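You operate a simulated robot arm through the tools that you are given. There is no shell and no other tool.

The job below is to be done with a simulated robot arm. You get a single attempt, and the scene is never put back.

## Task
Test the Lot 57 board for damp: over 15 % to Seconds, otherwise Dry.
Fine: switch the gauge on, push its holder in, draw it back, and switch it off.

It is judged by the outcome, as a careful person would: the job done as asked, and still so three seconds after it is handed in. It fails if anything else is knocked over, pushed out of place, dropped, spilled or broken.

## Robot
A 6-joint arm with a two-finger gripper, fixed in place. Base frame: the origin is at the foot of the arm, x ahead of it, y to its left, z up; the work surface is at about z = 0.712. Units: m, rad, N and s.
Its first joint turns from -2.897 to 2.897 rad. Payload 2.45 kg.
The tool frame sits at the grasp point between the pads (the TCP): z along the fingers, y along the line on which they close. The tips reach 0.02 m beyond it. Largest opening 0.14 m; the body of the gripper starts 0.168 m behind the TCP.
Orientation is told as [roll, pitch, yaw] about the base's x, y, z axes, in that order, counted from this pose: with the fingers straight down and closing along the base's y, the tool's x points along the base's -x, its y along +y and its z along -z.

## Interface
- The arm moves only by the tool servo_tool. Its argument "steps" is a list of rows, each a list of 3 entries, a list of its own where there are three numbers: the opening in per cent of the stroke, from 0 (shut) to 100 (fully open), then the shift along the tool's x, y, z in units of 500 mm (1.0 is 500 mm), then the turn, a rotation vector about the tool's x, y, z in units of 180 degrees (1.0 is 180 degrees). In form: [[hand, [tx, ty, tz], [rx, ry, rz]], ...]. A call has 1 to 20 rows; each row is the pose to reach, as a shift and turn from the pose commanded when the call began, along the tool's axes at that moment. A call with a number of a shift or a turn outside -1 to 1 is refused whole. A row lasts 0.2 s, in which the tool goes at most 0.05 m and 0.15 rad; a call with a longer step from one row to the next is refused whole, and so is a gripper value outside its range. A pose out of reach is approached as far as the arm can. The call stops where the force on the tool passes 70 N (or 10 N more than at its start, if that is more) or the arm is blocked; 0.2 s more then pass. Each finger travels about 0.045 m/s and halts on what it meets, pressing with about 28 N; the grip force reading is that of the motor and also rises with nothing between the fingers. The clock runs only during rows and for 0.2 s after the last one: add rows that repeat a pose to give the fingers time. The reply holds the time, the measured pose of the TCP, the force on the tool along the base axes, the opening and the grip force, in the units named above and with some noise, with the torque about the TCP (base axes, N m) and any sound that the robot's microphone picked up.
- Cameras (640 x 400 px; columns grow to the right, rows downward): "scene" is fixed at [0.2204, -0.6494, 1.4219]; the picture's right is [0.66, -0.75, 0.00], its down [-0.46, -0.40, -0.80] and it looks along [0.60, 0.52, -0.61] (base axes); focal length 301 px, centre (320, 200). "wrist" rides on the gripper at [0.078, 0.011, -0.209] in the tool frame; the picture's right is [-0.14, 0.99, 0.00], its down [-0.92, -0.13, -0.37] and it looks along [-0.37, -0.05, 0.93] (tool axes); focal length 280 px, centre (320, 200). There is no depth. A picture from a camera that has moved, and an enlarged one, comes with that camera's place and axes in the base frame and with its lens.
- snapshot(camera): a new picture of that camera. It takes no simulated time.
- enlarge(camera, box): a new picture of the part [left, top, right, bottom] of that camera's present view, enlarged. It takes no simulated time.
- sign_off(): hands the job in; it is judged then, once.

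Places have to be worked out from the pictures, the camera data and where the tool is seen. Open the gripper and draw the arm clear of the work before you hand the job in, unless the task says otherwise.

The tools are called by a JSON object that holds its "op" and its "data". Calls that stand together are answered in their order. servo_tool: Moves the arm, as the interface text tells. Its arguments: {"type":"object","properties":{"steps":{"type":"array"}},"required":["steps"]} The other tools are called the same way: snapshot (camera) takes a picture; enlarge (camera, box) takes an enlarged picture of a part of a camera's view; sign_off () hands the job in.

At the start:

```text
t: 0.0
position: [0.8016, 0.1612, 1.1422]
tcp_rot: [0.003, 0.001, -0.002]
wrist_force: [-0.7, -0.2, 0.5]
moment: [0.04, -0.02, -0.01]
gripper_width: 0.1403
grasp_force: 0.1
```

scene: 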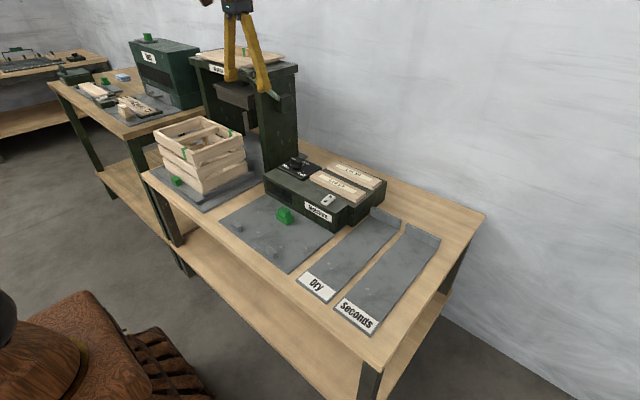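
wrist: 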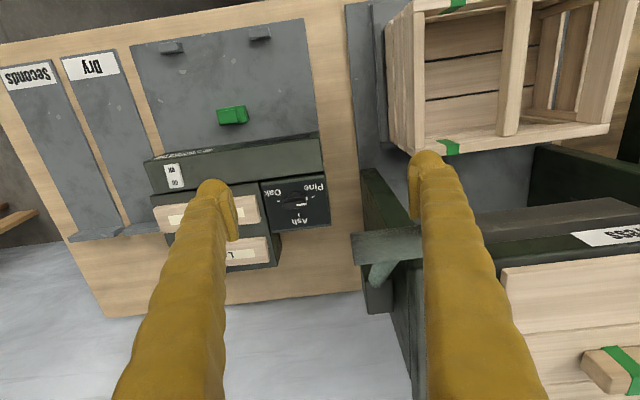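

I start by looking closer at the gauge, the boards and the lanes before moving anything.

{"op": "enlarge", "data": {"camera": "scene", "box": [210, 130, 450, 280]}}

{"op": "enlarge", "data": {"camera": "wrist", "box": [100, 10, 400, 290]}}

{"op": "enlarge", "data": {"camera": "scene", "box": [0, 20, 300, 220]}}

```text
2.67 times, centred on (330, 205) of scene
camera zoom: at [0.2204, -0.6494, 1.4219], right [0.66, -0.75, 0.0], down [-0.46, -0.4, -0.8], along [0.6, 0.52, -0.61], focal length 803 px, centre (293, 187)
```

zoom: 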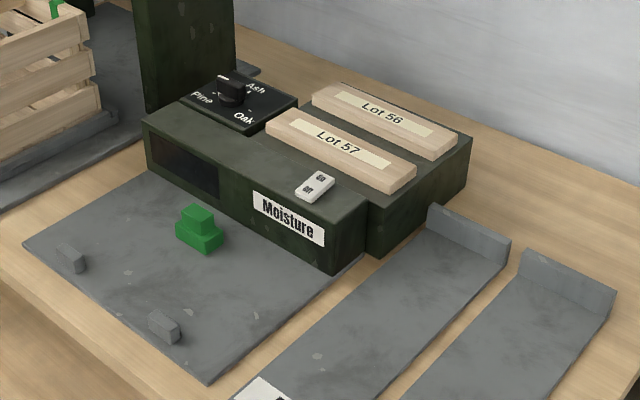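

```text
1.43 times, centred on (250, 150) of wrist
camera zoom: at [0.724, 0.173, 1.3496], right [0.14, 0.99, 0.0], down [0.92, -0.13, 0.37], along [0.37, -0.05, -0.93], focal length 401 px, centre (420, 271)
```

zoom: 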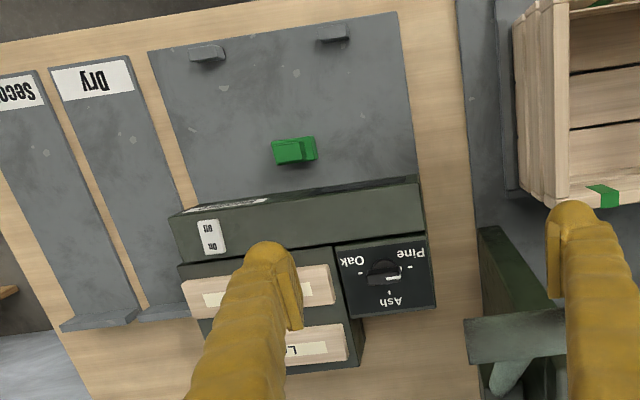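

```text
2.00 times, centred on (150, 120) of scene
camera zoom: at [0.2204, -0.6494, 1.4219], right [0.66, -0.75, 0.0], down [-0.46, -0.4, -0.8], along [0.6, 0.52, -0.61], focal length 602 px, centre (660, 360)
```

zoom: 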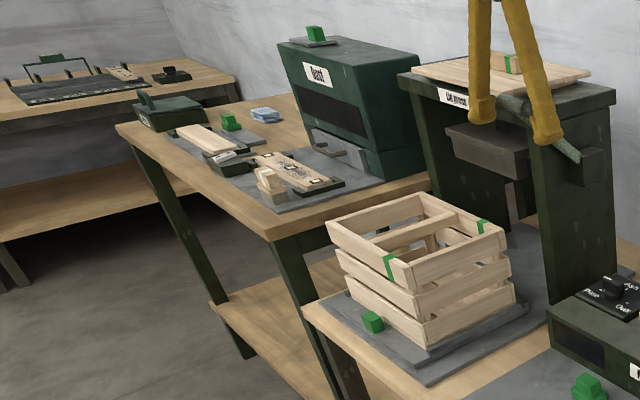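

The gauge sits around x≈0.85–0.95, y≈-0.05, with the green handle near (0.75, -0.02) on a grey plate, and the press stands to the left near y≥0.2. I move the arm to the right, away from the press, so that the wrist camera can look at the gauge and the boards.

{"op": "servo_tool", "data": {"steps": [[100, [0.033, -0.07, 0.0], [0, 0, 0]], [100, [0.067, -0.14, 0.0], [0, 0, 0]], [100, [0.1, -0.21, 0.0], [0, 0, 0]], [100, [0.133, -0.28, 0.0], [0, 0, 0]], [100, [0.167, -0.35, 0.0], [0, 0, 0]], [100, [0.2, -0.42, 0.0], [0, 0, 0]], [100, [0.2, -0.42, 0.0], [0, 0, 0]]]}}

{"op": "snapshot", "data": {"camera": "wrist"}}

{"op": "snapshot", "data": {"camera": "scene"}}

```text
t: 1.6
position: [0.7039, -0.0491, 1.1423]
tcp_rot: [0.001, -0.002, 0.0]
wrist_force: [-0.8, 0.0, 0.0]
moment: [0.01, -0.01, 0.01]
gripper_width: 0.14
grasp_force: 0.0
```

```text
taken
camera wrist: at [0.6259, -0.0363, 1.3506], right [0.14, 0.99, 0.0], down [0.92, -0.13, 0.37], along [0.37, -0.05, -0.93], focal length 280 px, centre (320, 200)
```

wrist: 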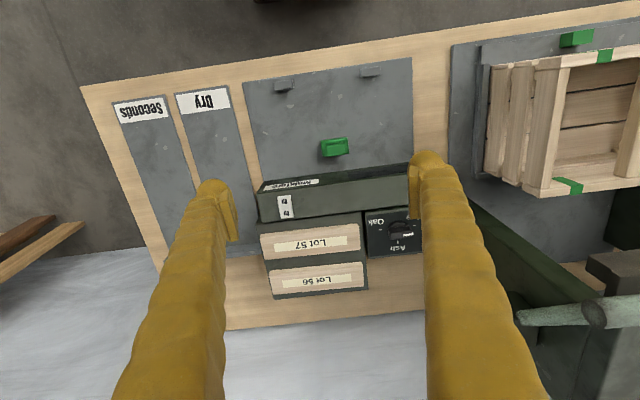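

```text
taken
```

scene: 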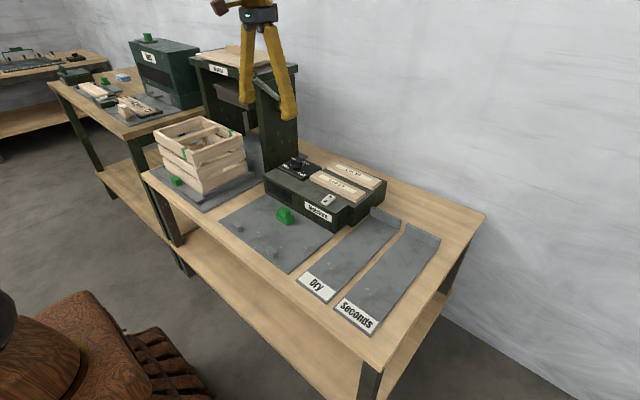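

The view is now clear between the fingers, so I enlarge the gauge, its dial and the boards.

{"op": "enlarge", "data": {"camera": "wrist", "box": [230, 50, 430, 175]}}

{"op": "enlarge", "data": {"camera": "wrist", "box": [235, 170, 435, 305]}}

{"op": "enlarge", "data": {"camera": "scene", "box": [220, 145, 340, 220]}}

{"op": "enlarge", "data": {"camera": "scene", "box": [210, 190, 350, 278]}}

```text
3.20 times, centred on (330, 112) of wrist
camera zoom: at [0.6259, -0.0363, 1.3506], right [0.14, 0.99, 0.0], down [0.92, -0.13, 0.37], along [0.37, -0.05, -0.93], focal length 897 px, centre (288, 480)
```

zoom: 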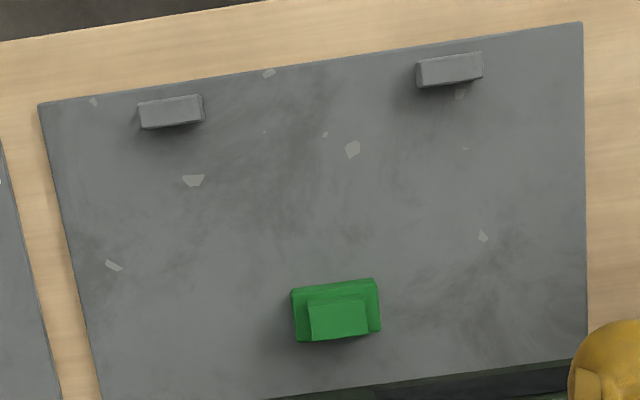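

```text
2.96 times, centred on (335, 238) of wrist
camera zoom: at [0.6259, -0.0363, 1.3506], right [0.14, 0.99, 0.0], down [0.92, -0.13, 0.37], along [0.37, -0.05, -0.93], focal length 831 px, centre (276, 89)
```

zoom: 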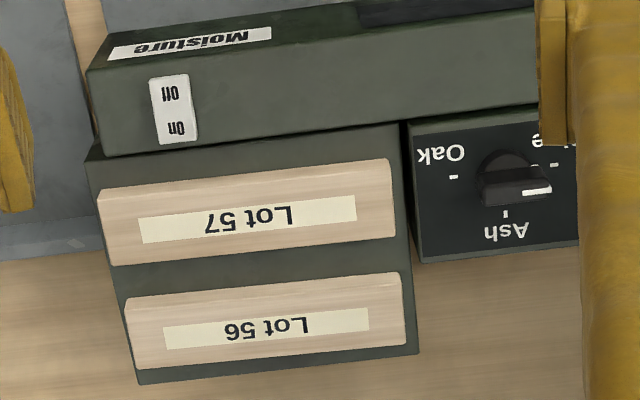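

```text
5.33 times, centred on (280, 182) of scene
camera zoom: at [0.2204, -0.6494, 1.4219], right [0.66, -0.75, 0.0], down [-0.46, -0.4, -0.8], along [0.6, 0.52, -0.61], focal length 1606 px, centre (533, 293)
```

zoom: 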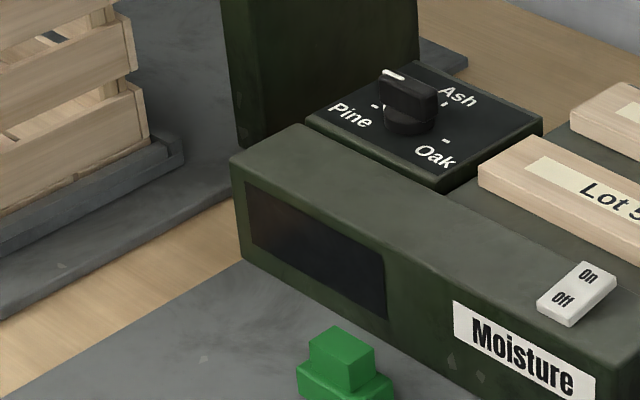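

```text
4.55 times, centred on (280, 234) of scene
camera zoom: at [0.2204, -0.6494, 1.4219], right [0.66, -0.75, 0.0], down [-0.46, -0.4, -0.8], along [0.6, 0.52, -0.61], focal length 1368 px, centre (502, 46)
```

zoom: 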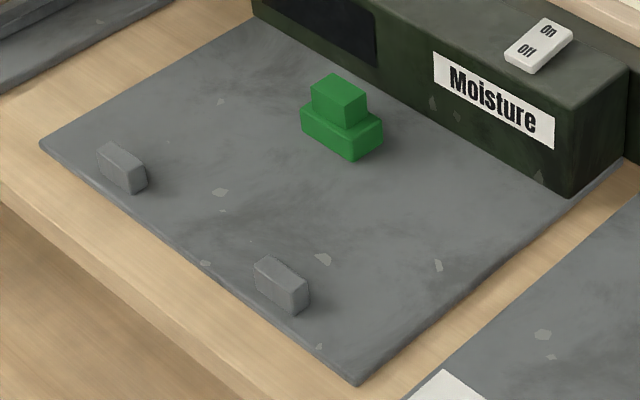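

The dial points at Pine, the switch rocker sits on top of the front block, and the board label "Lot 57" is on the nearer of the two boards. To see the gauge's front face and find out what the holder is, I lower the arm in front of it and tilt the camera forward.

{"op": "servo_tool", "data": {"steps": [[100, [0.035, 0.01, 0.05], [0, -0.035, 0]], [100, [0.07, 0.02, 0.1], [0, -0.07, 0]], [100, [0.105, 0.03, 0.15], [0, -0.105, 0]], [100, [0.14, 0.04, 0.2], [0, -0.14, 0]], [100, [0.175, 0.05, 0.25], [0, -0.175, 0]], [100, [0.208, 0.058, 0.3], [0, -0.2, 0]], [100, [0.208, 0.058, 0.3], [0, -0.2, 0]]]}}

{"op": "snapshot", "data": {"camera": "wrist"}}

```text
t: 3.2
position: [0.5996, -0.0204, 0.9903]
tcp_rot: [-0.001, -0.632, -0.003]
wrist_force: [-0.5, -0.2, 0.0]
moment: [0.04, -0.02, -0.01]
gripper_width: 0.1399
grasp_force: 0.1
```

```text
taken
camera wrist: at [0.4135, -0.0089, 1.1133], right [0.11, 0.99, 0.08], down [0.53, -0.13, 0.84], along [0.84, -0.05, -0.54], focal length 280 px, centre (320, 200)
```

wrist: 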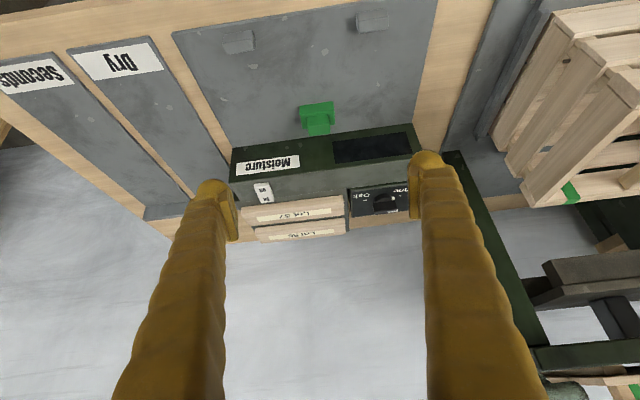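

{"op": "enlarge", "data": {"camera": "wrist", "box": [160, 0, 440, 175]}}

{"op": "enlarge", "data": {"camera": "wrist", "box": [220, 95, 420, 245]}}

```text
2.29 times, centred on (300, 88) of wrist
camera zoom: at [0.4135, -0.0089, 1.1133], right [0.11, 0.99, 0.08], down [0.53, -0.13, 0.84], along [0.84, -0.05, -0.54], focal length 641 px, centre (366, 457)
```

zoom: 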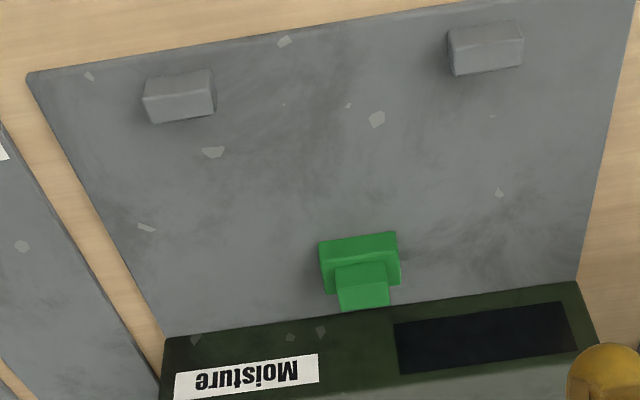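

```text
2.67 times, centred on (320, 170) of wrist
camera zoom: at [0.4135, -0.0089, 1.1133], right [0.11, 0.99, 0.08], down [0.53, -0.13, 0.84], along [0.84, -0.05, -0.54], focal length 748 px, centre (320, 280)
```

zoom: 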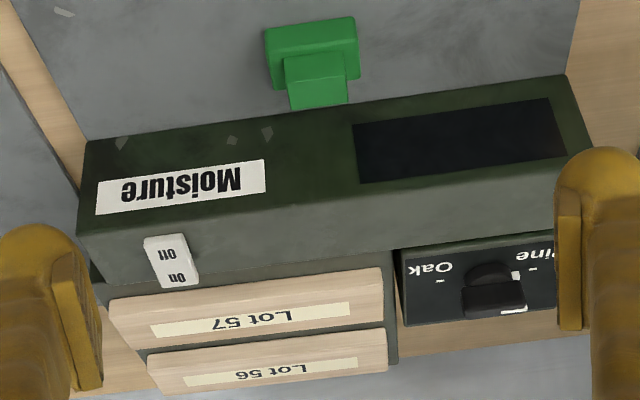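

The display is dark (off) and the green handle is near the gauge's front. I zoom hard on the handle and on the joint between plate and gauge to see how the holder is built.

{"op": "enlarge", "data": {"camera": "wrist", "box": [285, 90, 365, 140]}}

{"op": "enlarge", "data": {"camera": "scene", "box": [260, 195, 340, 245]}}

{"op": "enlarge", "data": {"camera": "scene", "box": [320, 160, 420, 240]}}

```text
8.00 times, centred on (325, 115) of wrist
camera zoom: at [0.4135, -0.0089, 1.1133], right [0.11, 0.99, 0.08], down [0.53, -0.13, 0.84], along [0.84, -0.05, -0.54], focal length 2243 px, centre (280, 880)
```

zoom: 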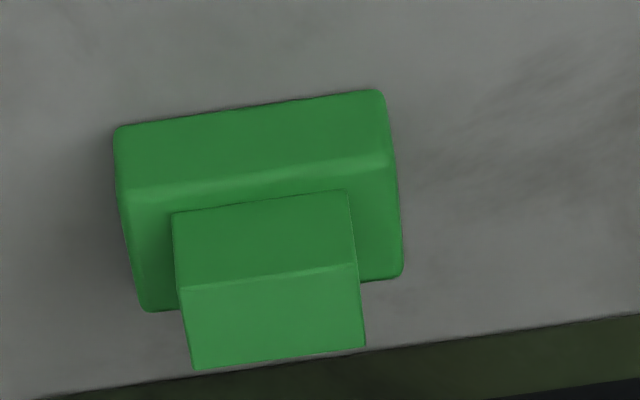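

```text
8.00 times, centred on (300, 220) of scene
camera zoom: at [0.2204, -0.6494, 1.4219], right [0.66, -0.75, 0.0], down [-0.46, -0.4, -0.8], along [0.6, 0.52, -0.61], focal length 2408 px, centre (480, 40)
```

zoom: 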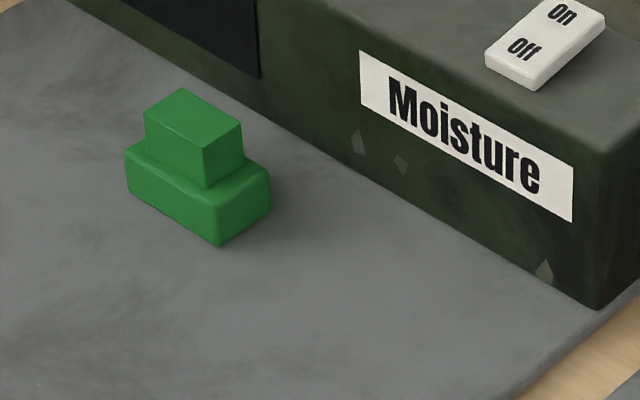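

```text
5.00 times, centred on (370, 200) of scene
camera zoom: at [0.2204, -0.6494, 1.4219], right [0.66, -0.75, 0.0], down [-0.46, -0.4, -0.8], along [0.6, 0.52, -0.61], focal length 1505 px, centre (70, 200)
```

zoom: 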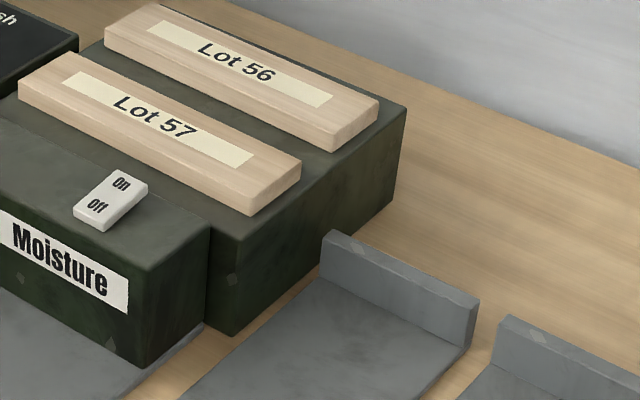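

The holder is a green block standing on the bed facing two grey lugs; it looks like a clamp jaw that pushes a board against the lugs (toward the robot), with gap enough for the board's width. Lot 57 lies at about (0.94, -0.10), top z≈0.80. I straighten the tool and go above it.

{"op": "servo_tool", "data": {"steps": [[100, [-0.07, -0.02, 0.032], [0, 0.025, 0]], [100, [-0.139, -0.04, 0.064], [0, 0.05, 0]], [100, [-0.209, -0.06, 0.096], [0, 0.075, 0]], [100, [-0.278, -0.08, 0.128], [0, 0.1, 0]], [100, [-0.348, -0.1, 0.16], [0, 0.125, 0]], [100, [-0.417, -0.12, 0.192], [0, 0.15, 0]], [100, [-0.487, -0.14, 0.224], [0, 0.175, 0]], [100, [-0.556, -0.16, 0.256], [0, 0.201, 0]], [100, [-0.556, -0.16, 0.256], [0, 0.201, 0]]]}}

{"op": "snapshot", "data": {"camera": "wrist"}}

```text
t: 5.2
position: [0.8994, -0.0993, 1.0556]
tcp_rot: [-0.001, 0.003, 0.0]
wrist_force: [-0.7, -0.5, 0.0]
moment: [-0.01, 0.01, 0.0]
gripper_width: 0.14
grasp_force: 0.1
```

```text
taken
camera wrist: at [0.8225, -0.0881, 1.2626], right [0.14, 0.99, 0.0], down [0.92, -0.13, 0.37], along [0.36, -0.05, -0.93], focal length 280 px, centre (320, 200)
```

wrist: 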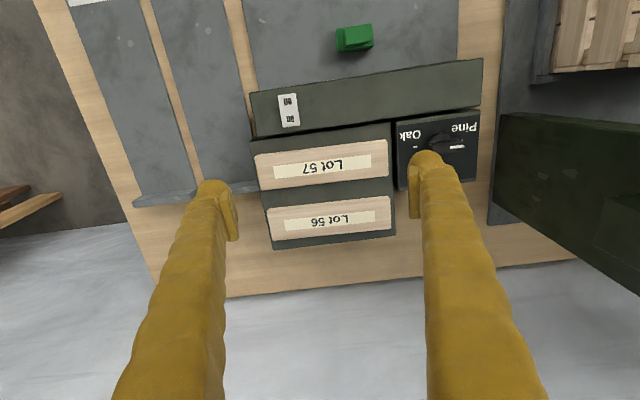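

I am now almost straight above the rack. I enlarge this view to measure the board, the rocker, the rack and the lanes.

{"op": "enlarge", "data": {"camera": "wrist", "box": [240, 50, 490, 250]}}

{"op": "enlarge", "data": {"camera": "wrist", "box": [380, 80, 500, 160]}}

{"op": "enlarge", "data": {"camera": "wrist", "box": [40, 0, 240, 220]}}

```text
2.00 times, centred on (365, 150) of wrist
camera zoom: at [0.8225, -0.0881, 1.2626], right [0.14, 0.99, 0.0], down [0.92, -0.13, 0.37], along [0.36, -0.05, -0.93], focal length 561 px, centre (230, 300)
```

zoom: 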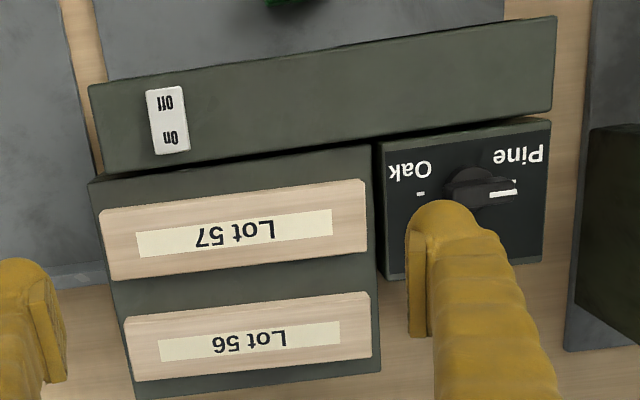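

```text
5.00 times, centred on (440, 120) of wrist
camera zoom: at [0.8225, -0.0881, 1.2626], right [0.14, 0.99, 0.0], down [0.92, -0.13, 0.37], along [0.36, -0.05, -0.93], focal length 1402 px, centre (-280, 600)
```

zoom: 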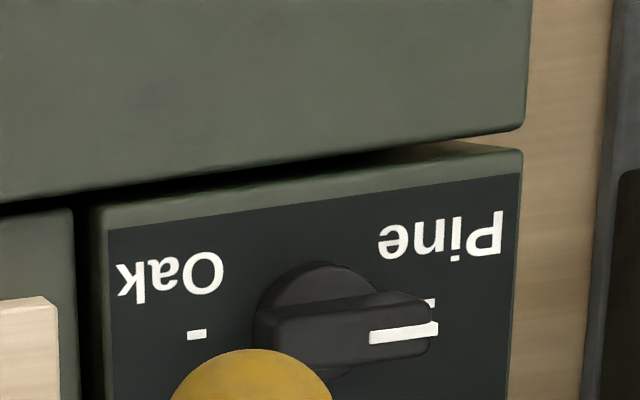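

```text
1.82 times, centred on (140, 110) of wrist
camera zoom: at [0.8225, -0.0881, 1.2626], right [0.14, 0.99, 0.0], down [0.92, -0.13, 0.37], along [0.36, -0.05, -0.93], focal length 510 px, centre (647, 364)
```

zoom: 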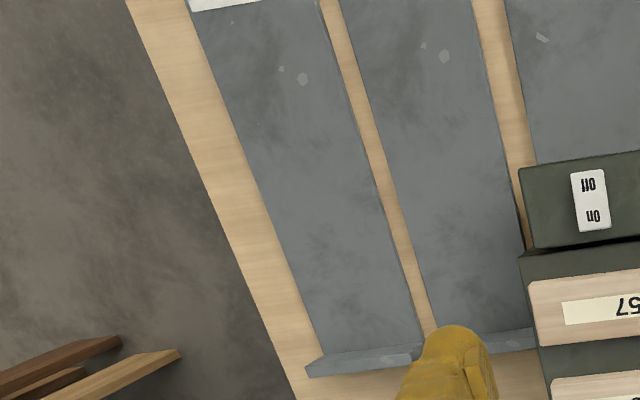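

Measurements: Lot 57 spans x≈0.918–0.976, y≈-0.212–0.010, z≈0.785–0.803; the gap to the gauge block is ~36 mm and to Lot 56 ~38 mm, so fingers opened to ~80 mm fit. The dial points squarely at Pine. I turn the tool 90° and hover above the board's middle.

{"op": "servo_tool", "data": {"steps": [[100, [-0.009, 0, 0.019], [0, 0, -0.0455]], [100, [-0.017, 0, 0.038], [0, 0, -0.0909]], [90, [-0.026, 0, 0.058], [0, 0, -0.1364]], [80, [-0.035, 0, 0.077], [0, 0, -0.1818]], [70, [-0.043, 0, 0.096], [0, 0, -0.2273]], [60, [-0.052, 0, 0.115], [0, 0, -0.2727]], [57, [-0.061, -0.001, 0.134], [0, 0, -0.3182]], [57, [-0.069, -0.002, 0.154], [0, 0, -0.3636]], [57, [-0.078, -0.003, 0.173], [0, 0, -0.4091]], [57, [-0.087, -0.003, 0.192], [0, 0, -0.4545]], [57, [-0.095, -0.003, 0.211], [0, 0, -0.5]], [57, [-0.095, -0.003, 0.211], [0, 0, -0.5]]]}}

{"op": "snapshot", "data": {"camera": "wrist"}}

{"op": "snapshot", "data": {"camera": "scene"}}

```text
t: 7.8
position: [0.945, -0.101, 0.9459]
tcp_rot: [0.002, -0.002, 1.574]
wrist_force: [0.2, -0.6, 0.2]
moment: [-0.01, 0.0, -0.03]
gripper_width: 0.0796
grasp_force: 0.0
```

```text
taken
camera wrist: at [0.9356, -0.178, 1.1538], right [-0.99, 0.14, 0.0], down [0.13, 0.92, 0.37], along [0.05, 0.37, -0.93], focal length 280 px, centre (320, 200)
```

wrist: 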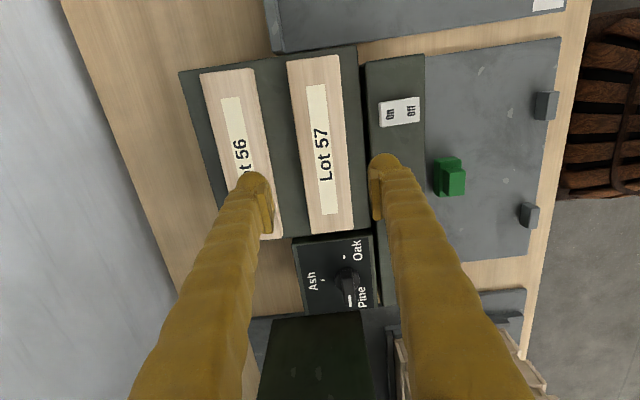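

```text
taken
```

scene: 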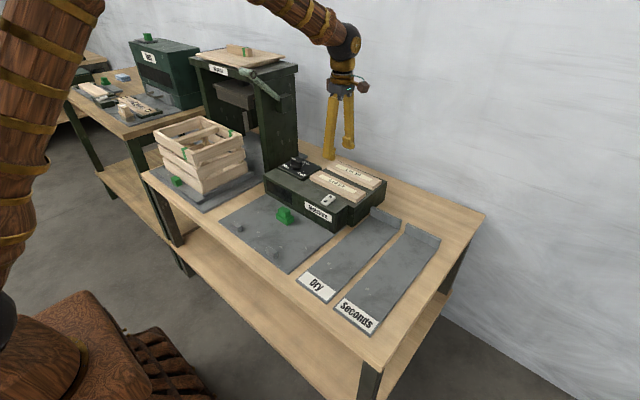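

I enlarge the hover view to check how the board lies relative to the fingers.

{"op": "enlarge", "data": {"camera": "wrist", "box": [180, 30, 440, 250]}}

```text
1.82 times, centred on (310, 140) of wrist
camera zoom: at [0.9356, -0.178, 1.1538], right [-0.99, 0.14, 0.0], down [0.13, 0.92, 0.37], along [0.05, 0.37, -0.93], focal length 510 px, centre (338, 309)
```

zoom: 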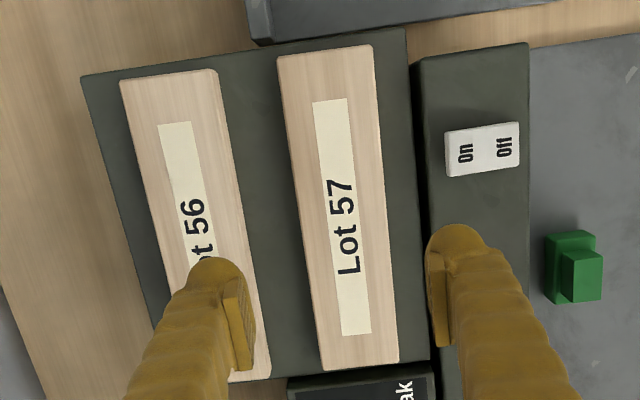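

The board's middle is at x≈0.943, y≈-0.10 and the fingers straddle it evenly. I descend to just above the board first and check clearance.

{"op": "servo_tool", "data": {"steps": [[57, [0, 0, 0.06], [0, 0, 0]], [57, [0, 0, 0.12], [0, 0, 0]], [57, [0, 0, 0.18], [0, 0, 0]], [57, [0, 0, 0.233], [0, 0, 0]], [57, [0, 0, 0.233], [0, 0, 0]]]}}

{"op": "snapshot", "data": {"camera": "wrist"}}

{"op": "enlarge", "data": {"camera": "scene", "box": [280, 140, 420, 230]}}

```text
t: 9.0
position: [0.9442, -0.0999, 0.8263]
tcp_rot: [0.002, -0.002, 1.571]
wrist_force: [0.3, -0.2, -0.4]
moment: [-0.02, -0.05, 0.01]
gripper_width: 0.08
grasp_force: 0.0
```

```text
taken
camera wrist: at [0.9343, -0.1771, 1.0355], right [-0.99, 0.14, 0.0], down [0.13, 0.92, 0.37], along [0.05, 0.37, -0.93], focal length 280 px, centre (320, 200)
```

wrist: 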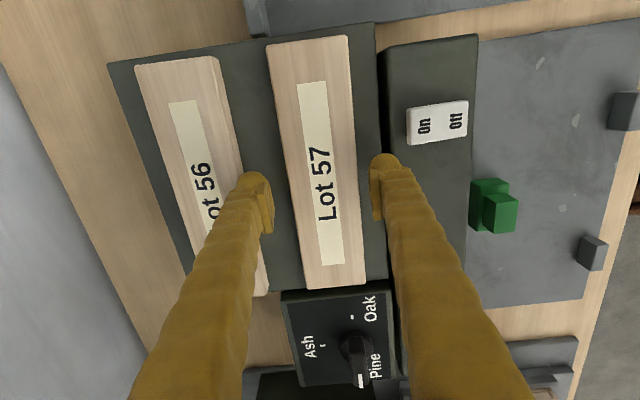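

```text
4.44 times, centred on (350, 185) of scene
camera zoom: at [0.2204, -0.6494, 1.4219], right [0.66, -0.75, 0.0], down [-0.46, -0.4, -0.8], along [0.6, 0.52, -0.61], focal length 1338 px, centre (187, 267)
```

zoom: 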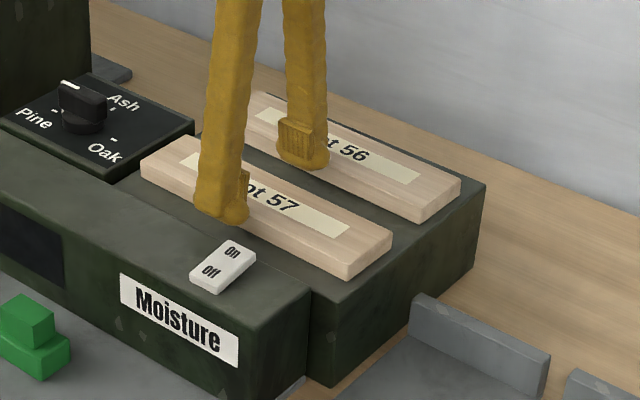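

The fingers straddle the board evenly; I zoom to check that the near finger clears the gauge block's rear edge.

{"op": "enlarge", "data": {"camera": "wrist", "box": [250, 120, 430, 240]}}

{"op": "enlarge", "data": {"camera": "scene", "box": [315, 165, 365, 200]}}

```text
3.33 times, centred on (340, 180) of wrist
camera zoom: at [0.9343, -0.1771, 1.0355], right [-0.99, 0.14, 0.0], down [0.13, 0.92, 0.37], along [0.05, 0.37, -0.93], focal length 935 px, centre (253, 267)
```

zoom: 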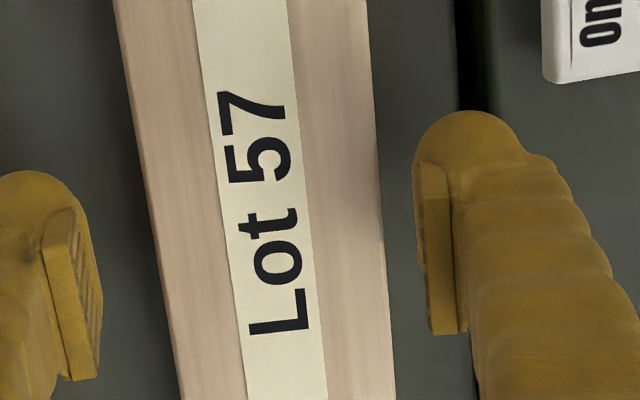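

```text
11.43 times, centred on (340, 182) of scene
camera zoom: at [0.2204, -0.6494, 1.4219], right [0.66, -0.75, 0.0], down [-0.46, -0.4, -0.8], along [0.6, 0.52, -0.61], focal length 3440 px, centre (91, 400)
```

zoom: 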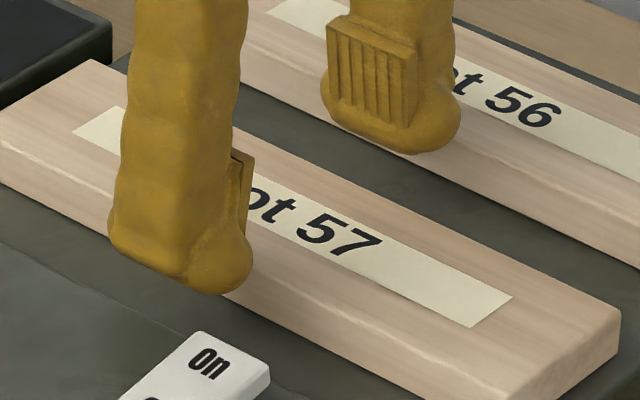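

The visible fingers are bulkier than nominal, so the near finger could brush the gauge block's rear edge; the board also sits ~3 mm toward the gauge relative to my centre. I narrow the opening to 70 mm and shift 3 mm toward -x while still above the board, then check again.

{"op": "servo_tool", "data": {"steps": [[52, [0, 0.003, 0], [0, 0, 0]], [50, [0, 0.006, 0], [0, 0, 0]], [50, [0, 0.006, 0], [0, 0, 0]]]}}

{"op": "enlarge", "data": {"camera": "wrist", "box": [250, 120, 430, 240]}}

{"op": "enlarge", "data": {"camera": "scene", "box": [315, 165, 365, 200]}}

```text
t: 9.8
position: [0.9396, -0.0999, 0.8274]
tcp_rot: [0.002, -0.001, 1.57]
wrist_force: [-0.3, 0.6, -0.3]
moment: [-0.01, -0.01, -0.05]
gripper_width: 0.0703
grasp_force: 0.0
```

```text
3.33 times, centred on (340, 180) of wrist
camera zoom: at [0.9313, -0.1773, 1.0362], right [-0.99, 0.14, 0.0], down [0.13, 0.92, 0.37], along [0.05, 0.37, -0.93], focal length 935 px, centre (253, 267)
```

zoom: 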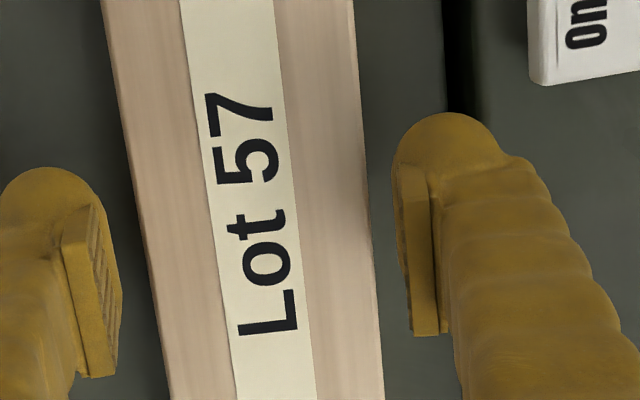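

```text
11.43 times, centred on (340, 182) of scene
camera zoom: at [0.2204, -0.6494, 1.4219], right [0.66, -0.75, 0.0], down [-0.46, -0.4, -0.8], along [0.6, 0.52, -0.61], focal length 3440 px, centre (91, 400)
```

zoom: 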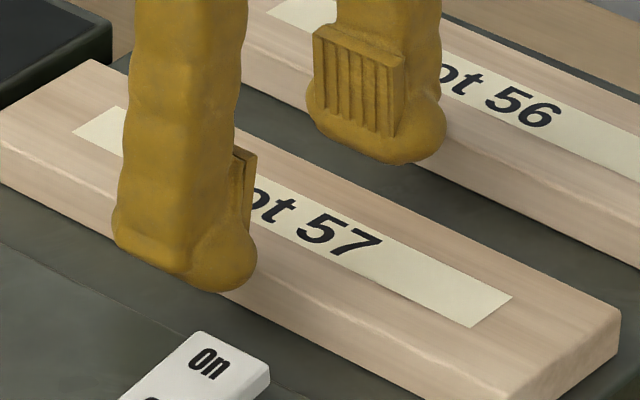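

The fingers are centred, and the board's edges lie parallel within about a degree. I shift 3 mm back toward +x so the near finger clears the gauge block's edge, then go down 10 mm and read the force.

{"op": "servo_tool", "data": {"steps": [[50, [0, -0.006, 0], [0, 0, 0]], [50, [0, -0.006, 0.01], [0, 0, 0]], [50, [0, -0.006, 0.02], [0, 0, 0]], [50, [0, -0.006, 0.02], [0, 0, 0]]]}}

{"op": "enlarge", "data": {"camera": "wrist", "box": [250, 120, 430, 240]}}

{"op": "enlarge", "data": {"camera": "scene", "box": [315, 165, 365, 200]}}

```text
t: 10.8
position: [0.9454, -0.1005, 0.8181]
tcp_rot: [0.003, -0.001, 1.57]
wrist_force: [0.6, -0.4, -0.1]
moment: [-0.01, -0.02, -0.01]
gripper_width: 0.07
grasp_force: 0.1
```

```text
3.33 times, centred on (340, 180) of wrist
camera zoom: at [0.9349, -0.1781, 1.0268], right [-0.99, 0.14, 0.0], down [0.13, 0.92, 0.37], along [0.05, 0.37, -0.93], focal length 935 px, centre (253, 267)
```

zoom: 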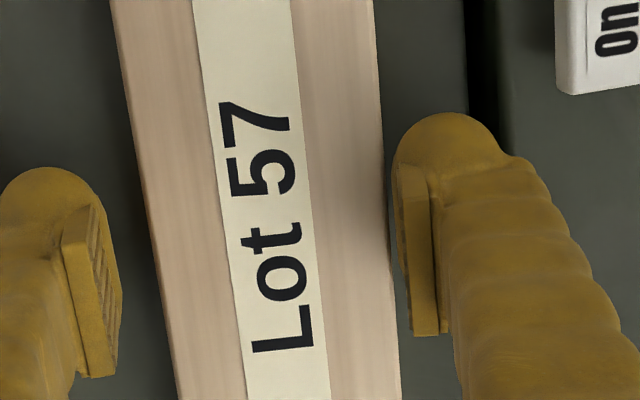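

```text
11.43 times, centred on (340, 182) of scene
camera zoom: at [0.2204, -0.6494, 1.4219], right [0.66, -0.75, 0.0], down [-0.46, -0.4, -0.8], along [0.6, 0.52, -0.61], focal length 3440 px, centre (91, 400)
```

zoom: 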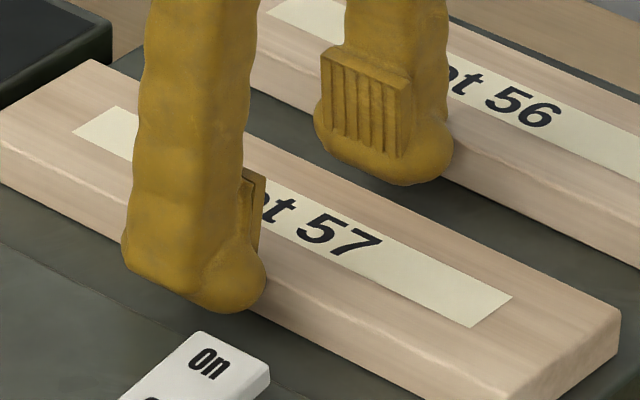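

No contact force and small even gaps. I lower another 8 mm so the tips reach just above the rack, and check the force before closing.

{"op": "servo_tool", "data": {"steps": [[50, [0, 0, 0.008], [0, 0, 0]], [50, [0, 0, 0.016], [0, 0, 0]], [50, [0, 0, 0.016], [0, 0, 0]]]}}

{"op": "enlarge", "data": {"camera": "scene", "box": [315, 165, 365, 200]}}

```text
t: 11.6
position: [0.9445, -0.1016, 0.8104]
tcp_rot: [0.002, -0.003, 1.571]
wrist_force: [-0.2, 0.3, 0.4]
moment: [0.01, -0.04, -0.02]
gripper_width: 0.0702
grasp_force: 0.1
```

```text
11.43 times, centred on (340, 182) of scene
camera zoom: at [0.2204, -0.6494, 1.4219], right [0.66, -0.75, 0.0], down [-0.46, -0.4, -0.8], along [0.6, 0.52, -0.61], focal length 3440 px, centre (91, 400)
```

zoom: 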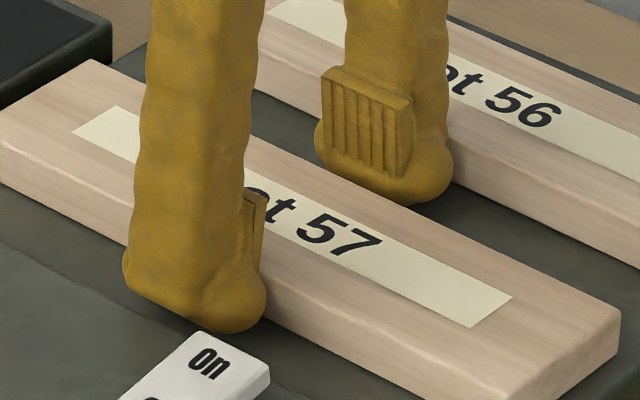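

Still no contact; the tips are beside the board a few millimetres above the rack. I close the fingers on the board.

{"op": "servo_tool", "data": {"steps": [[30, [0, 0, 0], [0, 0, 0]], [20, [0, 0, 0], [0, 0, 0]], [20, [0, 0, 0], [0, 0, 0]], [20, [0, 0, 0], [0, 0, 0]]]}}

{"op": "enlarge", "data": {"camera": "wrist", "box": [250, 120, 430, 240]}}

```text
t: 12.6
position: [0.9449, -0.1005, 0.8111]
tcp_rot: [0.002, -0.002, 1.571]
wrist_force: [-0.5, 0.0, 0.4]
moment: [0.02, -0.02, -0.01]
gripper_width: 0.0592
grasp_force: 28.4
```

```text
3.33 times, centred on (340, 180) of wrist
camera zoom: at [0.9353, -0.1784, 1.0192], right [-0.99, 0.14, 0.0], down [0.13, 0.92, 0.37], along [0.05, 0.37, -0.93], focal length 935 px, centre (253, 267)
```

zoom: 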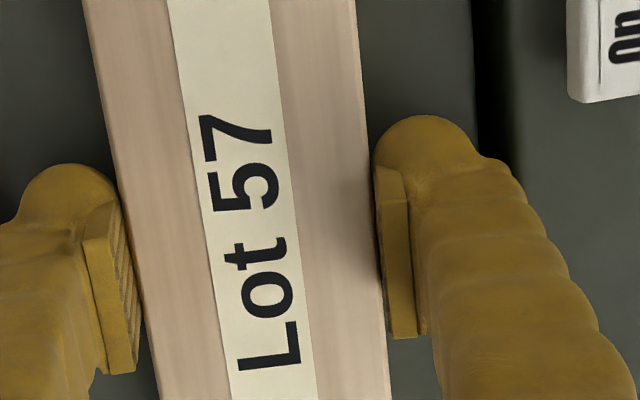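

The board is held (width 59 mm, 28 N). I lift it gently straight up.

{"op": "servo_tool", "data": {"steps": [[20, [0, 0, -0.02], [0, 0, 0]], [20, [0, 0, -0.06], [0, 0, 0]], [20, [0, 0, -0.12], [0, 0, 0]], [20, [0, 0, -0.18], [0, 0, 0]], [20, [0, 0, -0.24], [0, 0, 0]], [20, [0, 0, -0.24], [0, 0, 0]]]}}

{"op": "snapshot", "data": {"camera": "wrist"}}

{"op": "snapshot", "data": {"camera": "scene"}}

```text
t: 14.0
position: [0.9455, -0.1001, 0.9314]
tcp_rot: [0.004, -0.002, 1.571]
wrist_force: [1.0, 0.5, -1.4]
moment: [0.02, 0.01, 0.02]
gripper_width: 0.0587
grasp_force: 28.1
```

```text
taken
camera wrist: at [0.9365, -0.178, 1.1385], right [-0.99, 0.14, 0.0], down [0.13, 0.92, 0.37], along [0.05, 0.37, -0.93], focal length 280 px, centre (320, 200)
```

wrist: 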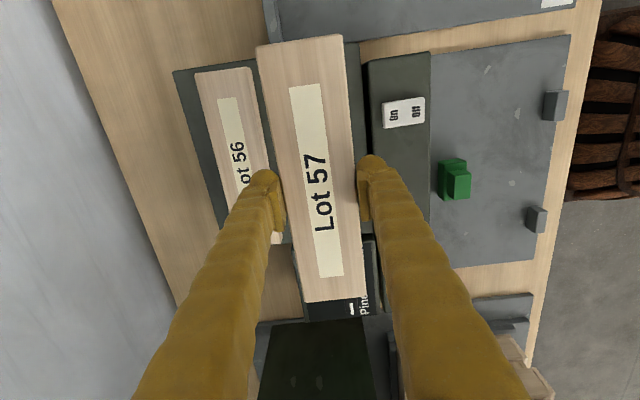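

```text
taken
```

scene: 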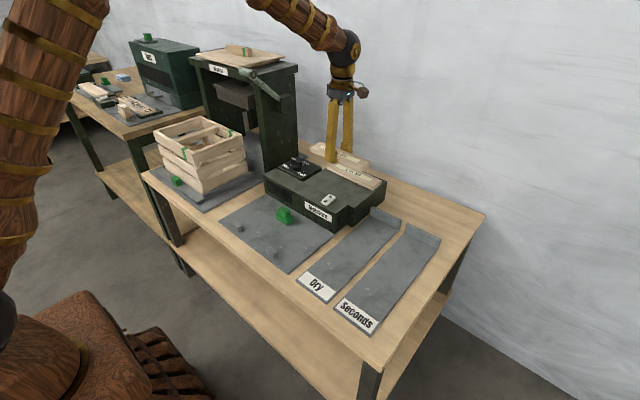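

The board is lifted cleanly and hangs level. I carry it over the gauge at this height to above the bed, aiming at x≈0.653, y≈-0.020, i.e. just behind the two lugs (inner faces at x≈0.62).

{"op": "servo_tool", "data": {"steps": [[20, [-0.016, 0.05, 0], [0, 0, 0]], [20, [-0.034, 0.12, 0], [0, 0, 0]], [20, [-0.053, 0.195, 0], [0, 0, 0]], [20, [-0.073, 0.27, 0], [0, 0, 0]], [20, [-0.094, 0.345, 0], [0, 0, 0]], [20, [-0.115, 0.42, 0], [0, 0, 0]], [20, [-0.134, 0.49, 0], [0, 0, 0]], [20, [-0.15, 0.55, 0], [0, 0, 0]], [20, [-0.16, 0.584, 0], [0, 0, 0]], [20, [-0.16, 0.584, 0], [0, 0, 0]], [20, [-0.16, 0.584, 0], [0, 0, 0]]]}}

{"op": "snapshot", "data": {"camera": "wrist"}}

{"op": "snapshot", "data": {"camera": "scene"}}

```text
t: 16.4
position: [0.6522, -0.0206, 0.931]
tcp_rot: [0.001, 0.0, 1.571]
wrist_force: [0.2, -0.1, -1.3]
moment: [0.0, 0.0, -0.04]
gripper_width: 0.059
grasp_force: 28.3
```

```text
taken
camera wrist: at [0.6422, -0.0974, 1.1392], right [-0.99, 0.14, 0.0], down [0.13, 0.92, 0.37], along [0.05, 0.37, -0.93], focal length 280 px, centre (320, 200)
```

wrist: 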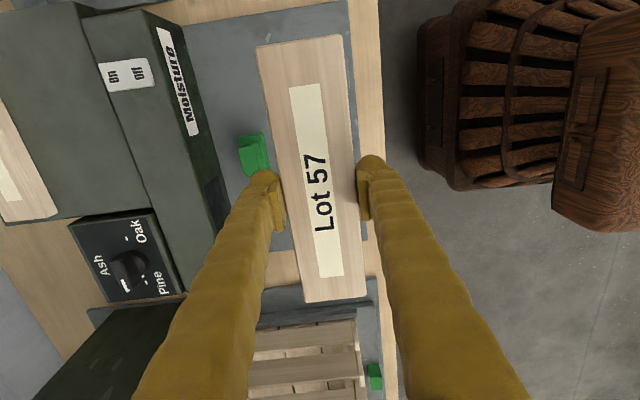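

```text
taken
```

scene: 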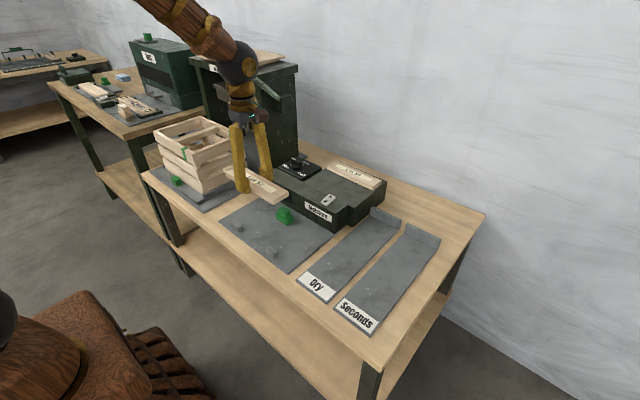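

The board hangs above the bed, well clear of the crate. I lower to about 4 cm above the bed (still above the lugs) and check the clearance to the lugs and the holder.

{"op": "servo_tool", "data": {"steps": [[20, [0, 0, 0.06], [0, 0, 0]], [20, [0, 0, 0.13], [0, 0, 0]], [20, [0, 0, 0.2], [0, 0, 0]], [20, [0, 0, 0.26], [0, 0, 0]], [20, [0, 0, 0.29], [0, 0, 0]], [20, [0, 0, 0.29], [0, 0, 0]]]}}

{"op": "snapshot", "data": {"camera": "wrist"}}

{"op": "enlarge", "data": {"camera": "scene", "box": [210, 170, 350, 280]}}

```text
t: 17.8
position: [0.6527, -0.0199, 0.7858]
tcp_rot: [0.001, -0.003, 1.57]
wrist_force: [0.7, 1.3, -0.7]
moment: [0.01, 0.03, 0.0]
gripper_width: 0.0588
grasp_force: 28.0
```

```text
taken
camera wrist: at [0.6428, -0.0979, 0.9942], right [-0.99, 0.14, 0.0], down [0.13, 0.92, 0.37], along [0.05, 0.37, -0.93], focal length 280 px, centre (320, 200)
```

wrist: 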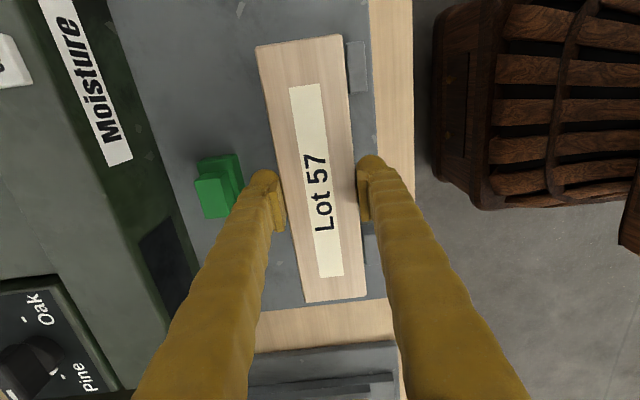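

```text
3.64 times, centred on (280, 225) of scene
camera zoom: at [0.2204, -0.6494, 1.4219], right [0.66, -0.75, 0.0], down [-0.46, -0.4, -0.8], along [0.6, 0.52, -0.61], focal length 1095 px, centre (466, 109)
```

zoom: 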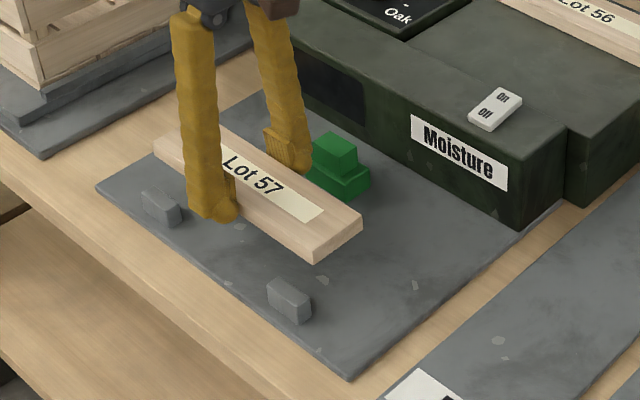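

I zoom in on both lugs and the board's edge to make sure the board will come down behind them, not on top.

{"op": "enlarge", "data": {"camera": "wrist", "box": [240, 20, 400, 120]}}

{"op": "enlarge", "data": {"camera": "wrist", "box": [280, 200, 420, 310]}}

```text
4.00 times, centred on (320, 70) of wrist
camera zoom: at [0.6428, -0.0979, 0.9942], right [-0.99, 0.14, 0.0], down [0.13, 0.92, 0.37], along [0.05, 0.37, -0.93], focal length 1122 px, centre (320, 720)
```

zoom: 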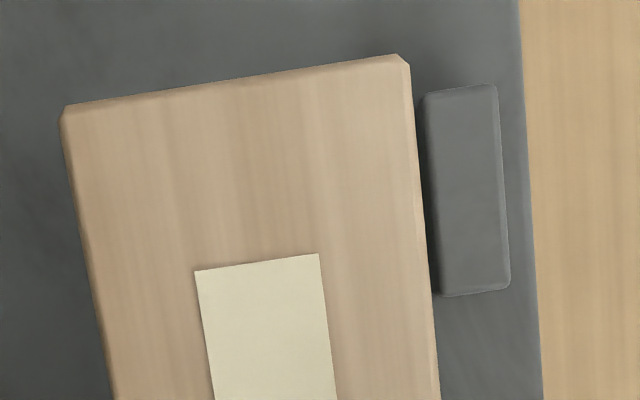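

```text
3.64 times, centred on (350, 255) of wrist
camera zoom: at [0.6428, -0.0979, 0.9942], right [-0.99, 0.14, 0.0], down [0.13, 0.92, 0.37], along [0.05, 0.37, -0.93], focal length 1020 px, centre (211, 0)
```

zoom: 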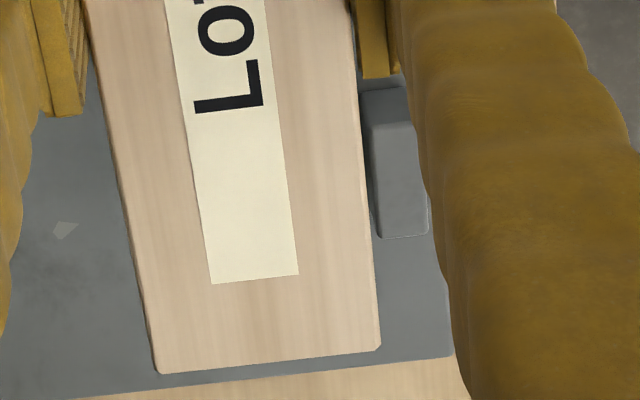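

The board's edge will land about 5 mm behind both lugs. I lower to just above the bed.

{"op": "servo_tool", "data": {"steps": [[20, [0, 0, 0.02], [0, 0, 0]], [20, [0, 0, 0.04], [0, 0, 0]], [20, [0, 0, 0.06], [0, 0, 0]], [20, [0, 0, 0.074], [0, 0, 0]], [20, [0, 0, 0.074], [0, 0, 0]]]}}

{"op": "enlarge", "data": {"camera": "scene", "box": [220, 190, 320, 260]}}

```text
t: 19.0
position: [0.6509, -0.0213, 0.7489]
tcp_rot: [0.001, -0.002, 1.571]
wrist_force: [0.5, -0.4, -1.2]
moment: [-0.01, -0.01, 0.01]
gripper_width: 0.0587
grasp_force: 28.2
```

```text
5.71 times, centred on (270, 225) of scene
camera zoom: at [0.2204, -0.6494, 1.4219], right [0.66, -0.75, 0.0], down [-0.46, -0.4, -0.8], along [0.6, 0.52, -0.61], focal length 1720 px, centre (606, 57)
```

zoom: 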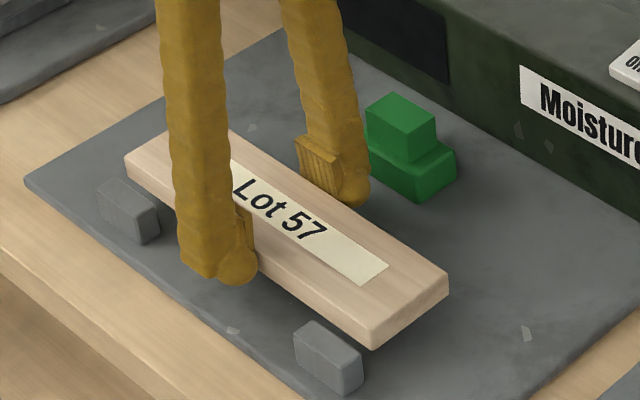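

The board floats a few millimetres above the bed. I lower in small steps and watch for contact in the force.

{"op": "servo_tool", "data": {"steps": [[20, [0, 0, 0.004], [0, 0, 0]], [20, [0, 0, 0.008], [0, 0, 0]], [20, [0, 0, 0.008], [0, 0, 0]]]}}

{"op": "enlarge", "data": {"camera": "scene", "box": [220, 190, 320, 260]}}

```text
t: 19.8
position: [0.6519, -0.0204, 0.7454]
tcp_rot: [0.001, -0.001, 1.57]
wrist_force: [0.6, 0.6, -1.7]
moment: [0.01, 0.01, 0.01]
gripper_width: 0.0588
grasp_force: 28.0
```

```text
5.71 times, centred on (270, 225) of scene
camera zoom: at [0.2204, -0.6494, 1.4219], right [0.66, -0.75, 0.0], down [-0.46, -0.4, -0.8], along [0.6, 0.52, -0.61], focal length 1720 px, centre (606, 57)
```

zoom: 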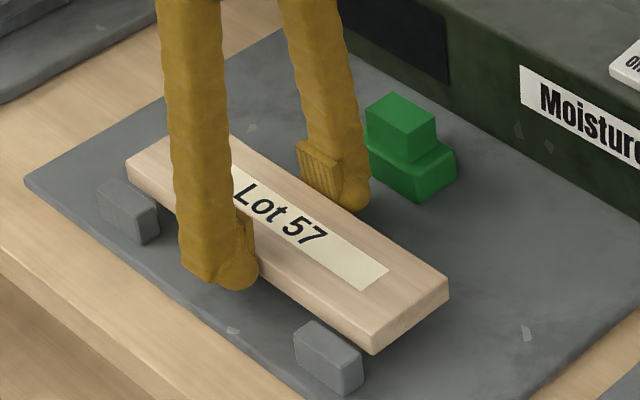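

No contact yet; I continue down in 1–2 mm steps.

{"op": "servo_tool", "data": {"steps": [[20, [0, 0, 0.003], [0, 0, 0]], [20, [0, 0, 0.006], [0, 0, 0]], [20, [0, 0, 0.006], [0, 0, 0]]]}}

```text
t: 20.6
position: [0.6511, -0.0212, 0.7425]
tcp_rot: [0.0, -0.001, 1.571]
wrist_force: [-0.4, 0.6, -0.8]
moment: [0.0, 0.02, -0.02]
gripper_width: 0.059
grasp_force: 28.0
```

Force is still only the board's weight, so I go down a little more.

{"op": "servo_tool", "data": {"steps": [[20, [0, 0, 0.003], [0, 0, 0]], [20, [0, 0, 0.006], [0, 0, 0]], [20, [0, 0, 0.006], [0, 0, 0]]]}}

{"op": "enlarge", "data": {"camera": "scene", "box": [220, 190, 320, 260]}}

```text
t: 21.4
position: [0.6523, -0.0205, 0.7397]
tcp_rot: [0.001, -0.001, 1.572]
wrist_force: [-0.9, -0.3, -2.2]
moment: [-0.03, -0.01, -0.01]
gripper_width: 0.0587
grasp_force: 27.5
```

```text
5.71 times, centred on (270, 225) of scene
camera zoom: at [0.2204, -0.6494, 1.4219], right [0.66, -0.75, 0.0], down [-0.46, -0.4, -0.8], along [0.6, 0.52, -0.61], focal length 1720 px, centre (606, 57)
```

zoom: 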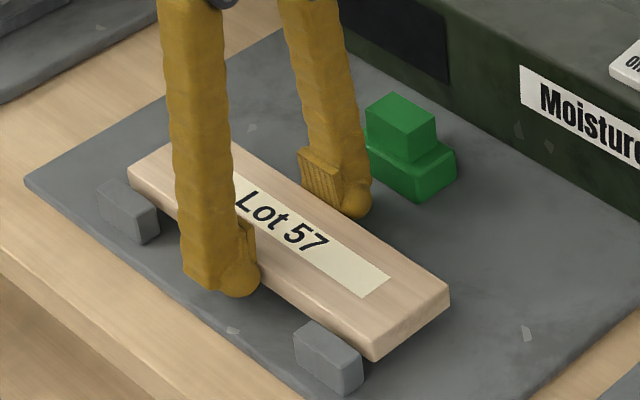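

Still no upward reaction; the bed must be slightly lower than assumed. I continue in 1.5 mm steps.

{"op": "servo_tool", "data": {"steps": [[20, [0, 0, 0.003], [0, 0, 0]], [20, [0, 0, 0.005], [0, 0, 0]], [20, [0, 0, 0.005], [0, 0, 0]]]}}

{"op": "enlarge", "data": {"camera": "scene", "box": [255, 220, 305, 260]}}

```text
t: 22.2
position: [0.6521, -0.0201, 0.7375]
tcp_rot: [0.002, -0.003, 1.571]
wrist_force: [-0.2, 0.8, -1.9]
moment: [-0.01, 0.01, 0.02]
gripper_width: 0.0588
grasp_force: 28.2
```

```text
10.00 times, centred on (280, 240) of scene
camera zoom: at [0.2204, -0.6494, 1.4219], right [0.66, -0.75, 0.0], down [-0.46, -0.4, -0.8], along [0.6, 0.52, -0.61], focal length 3010 px, centre (720, -200)
```

zoom: 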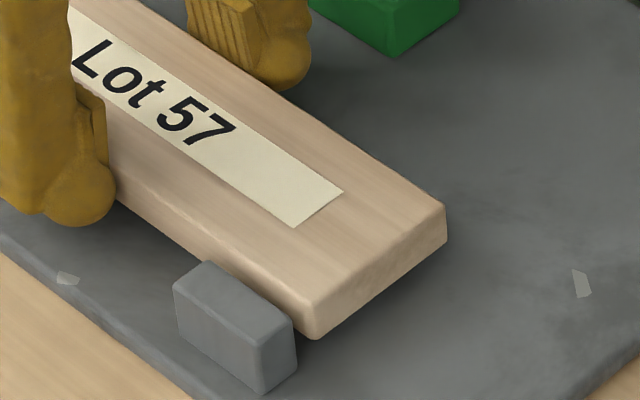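

The corner geometry suggests about 3–4 mm remain. I continue down in small steps.

{"op": "servo_tool", "data": {"steps": [[20, [0, 0, 0.002], [0, 0, 0]], [20, [0, 0, 0.004], [0, 0, 0]], [20, [0, 0, 0.004], [0, 0, 0]]]}}

{"op": "enlarge", "data": {"camera": "scene", "box": [255, 220, 305, 260]}}

```text
t: 23.0
position: [0.652, -0.0207, 0.7344]
tcp_rot: [0.001, -0.001, 1.569]
wrist_force: [1.3, 0.4, -1.1]
moment: [-0.01, -0.01, 0.02]
gripper_width: 0.0589
grasp_force: 28.4
```

```text
10.00 times, centred on (280, 240) of scene
camera zoom: at [0.2204, -0.6494, 1.4219], right [0.66, -0.75, 0.0], down [-0.46, -0.4, -0.8], along [0.6, 0.52, -0.61], focal length 3010 px, centre (720, -200)
```

zoom: 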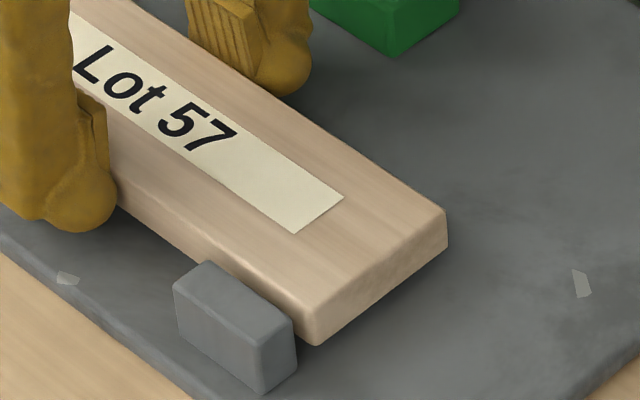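

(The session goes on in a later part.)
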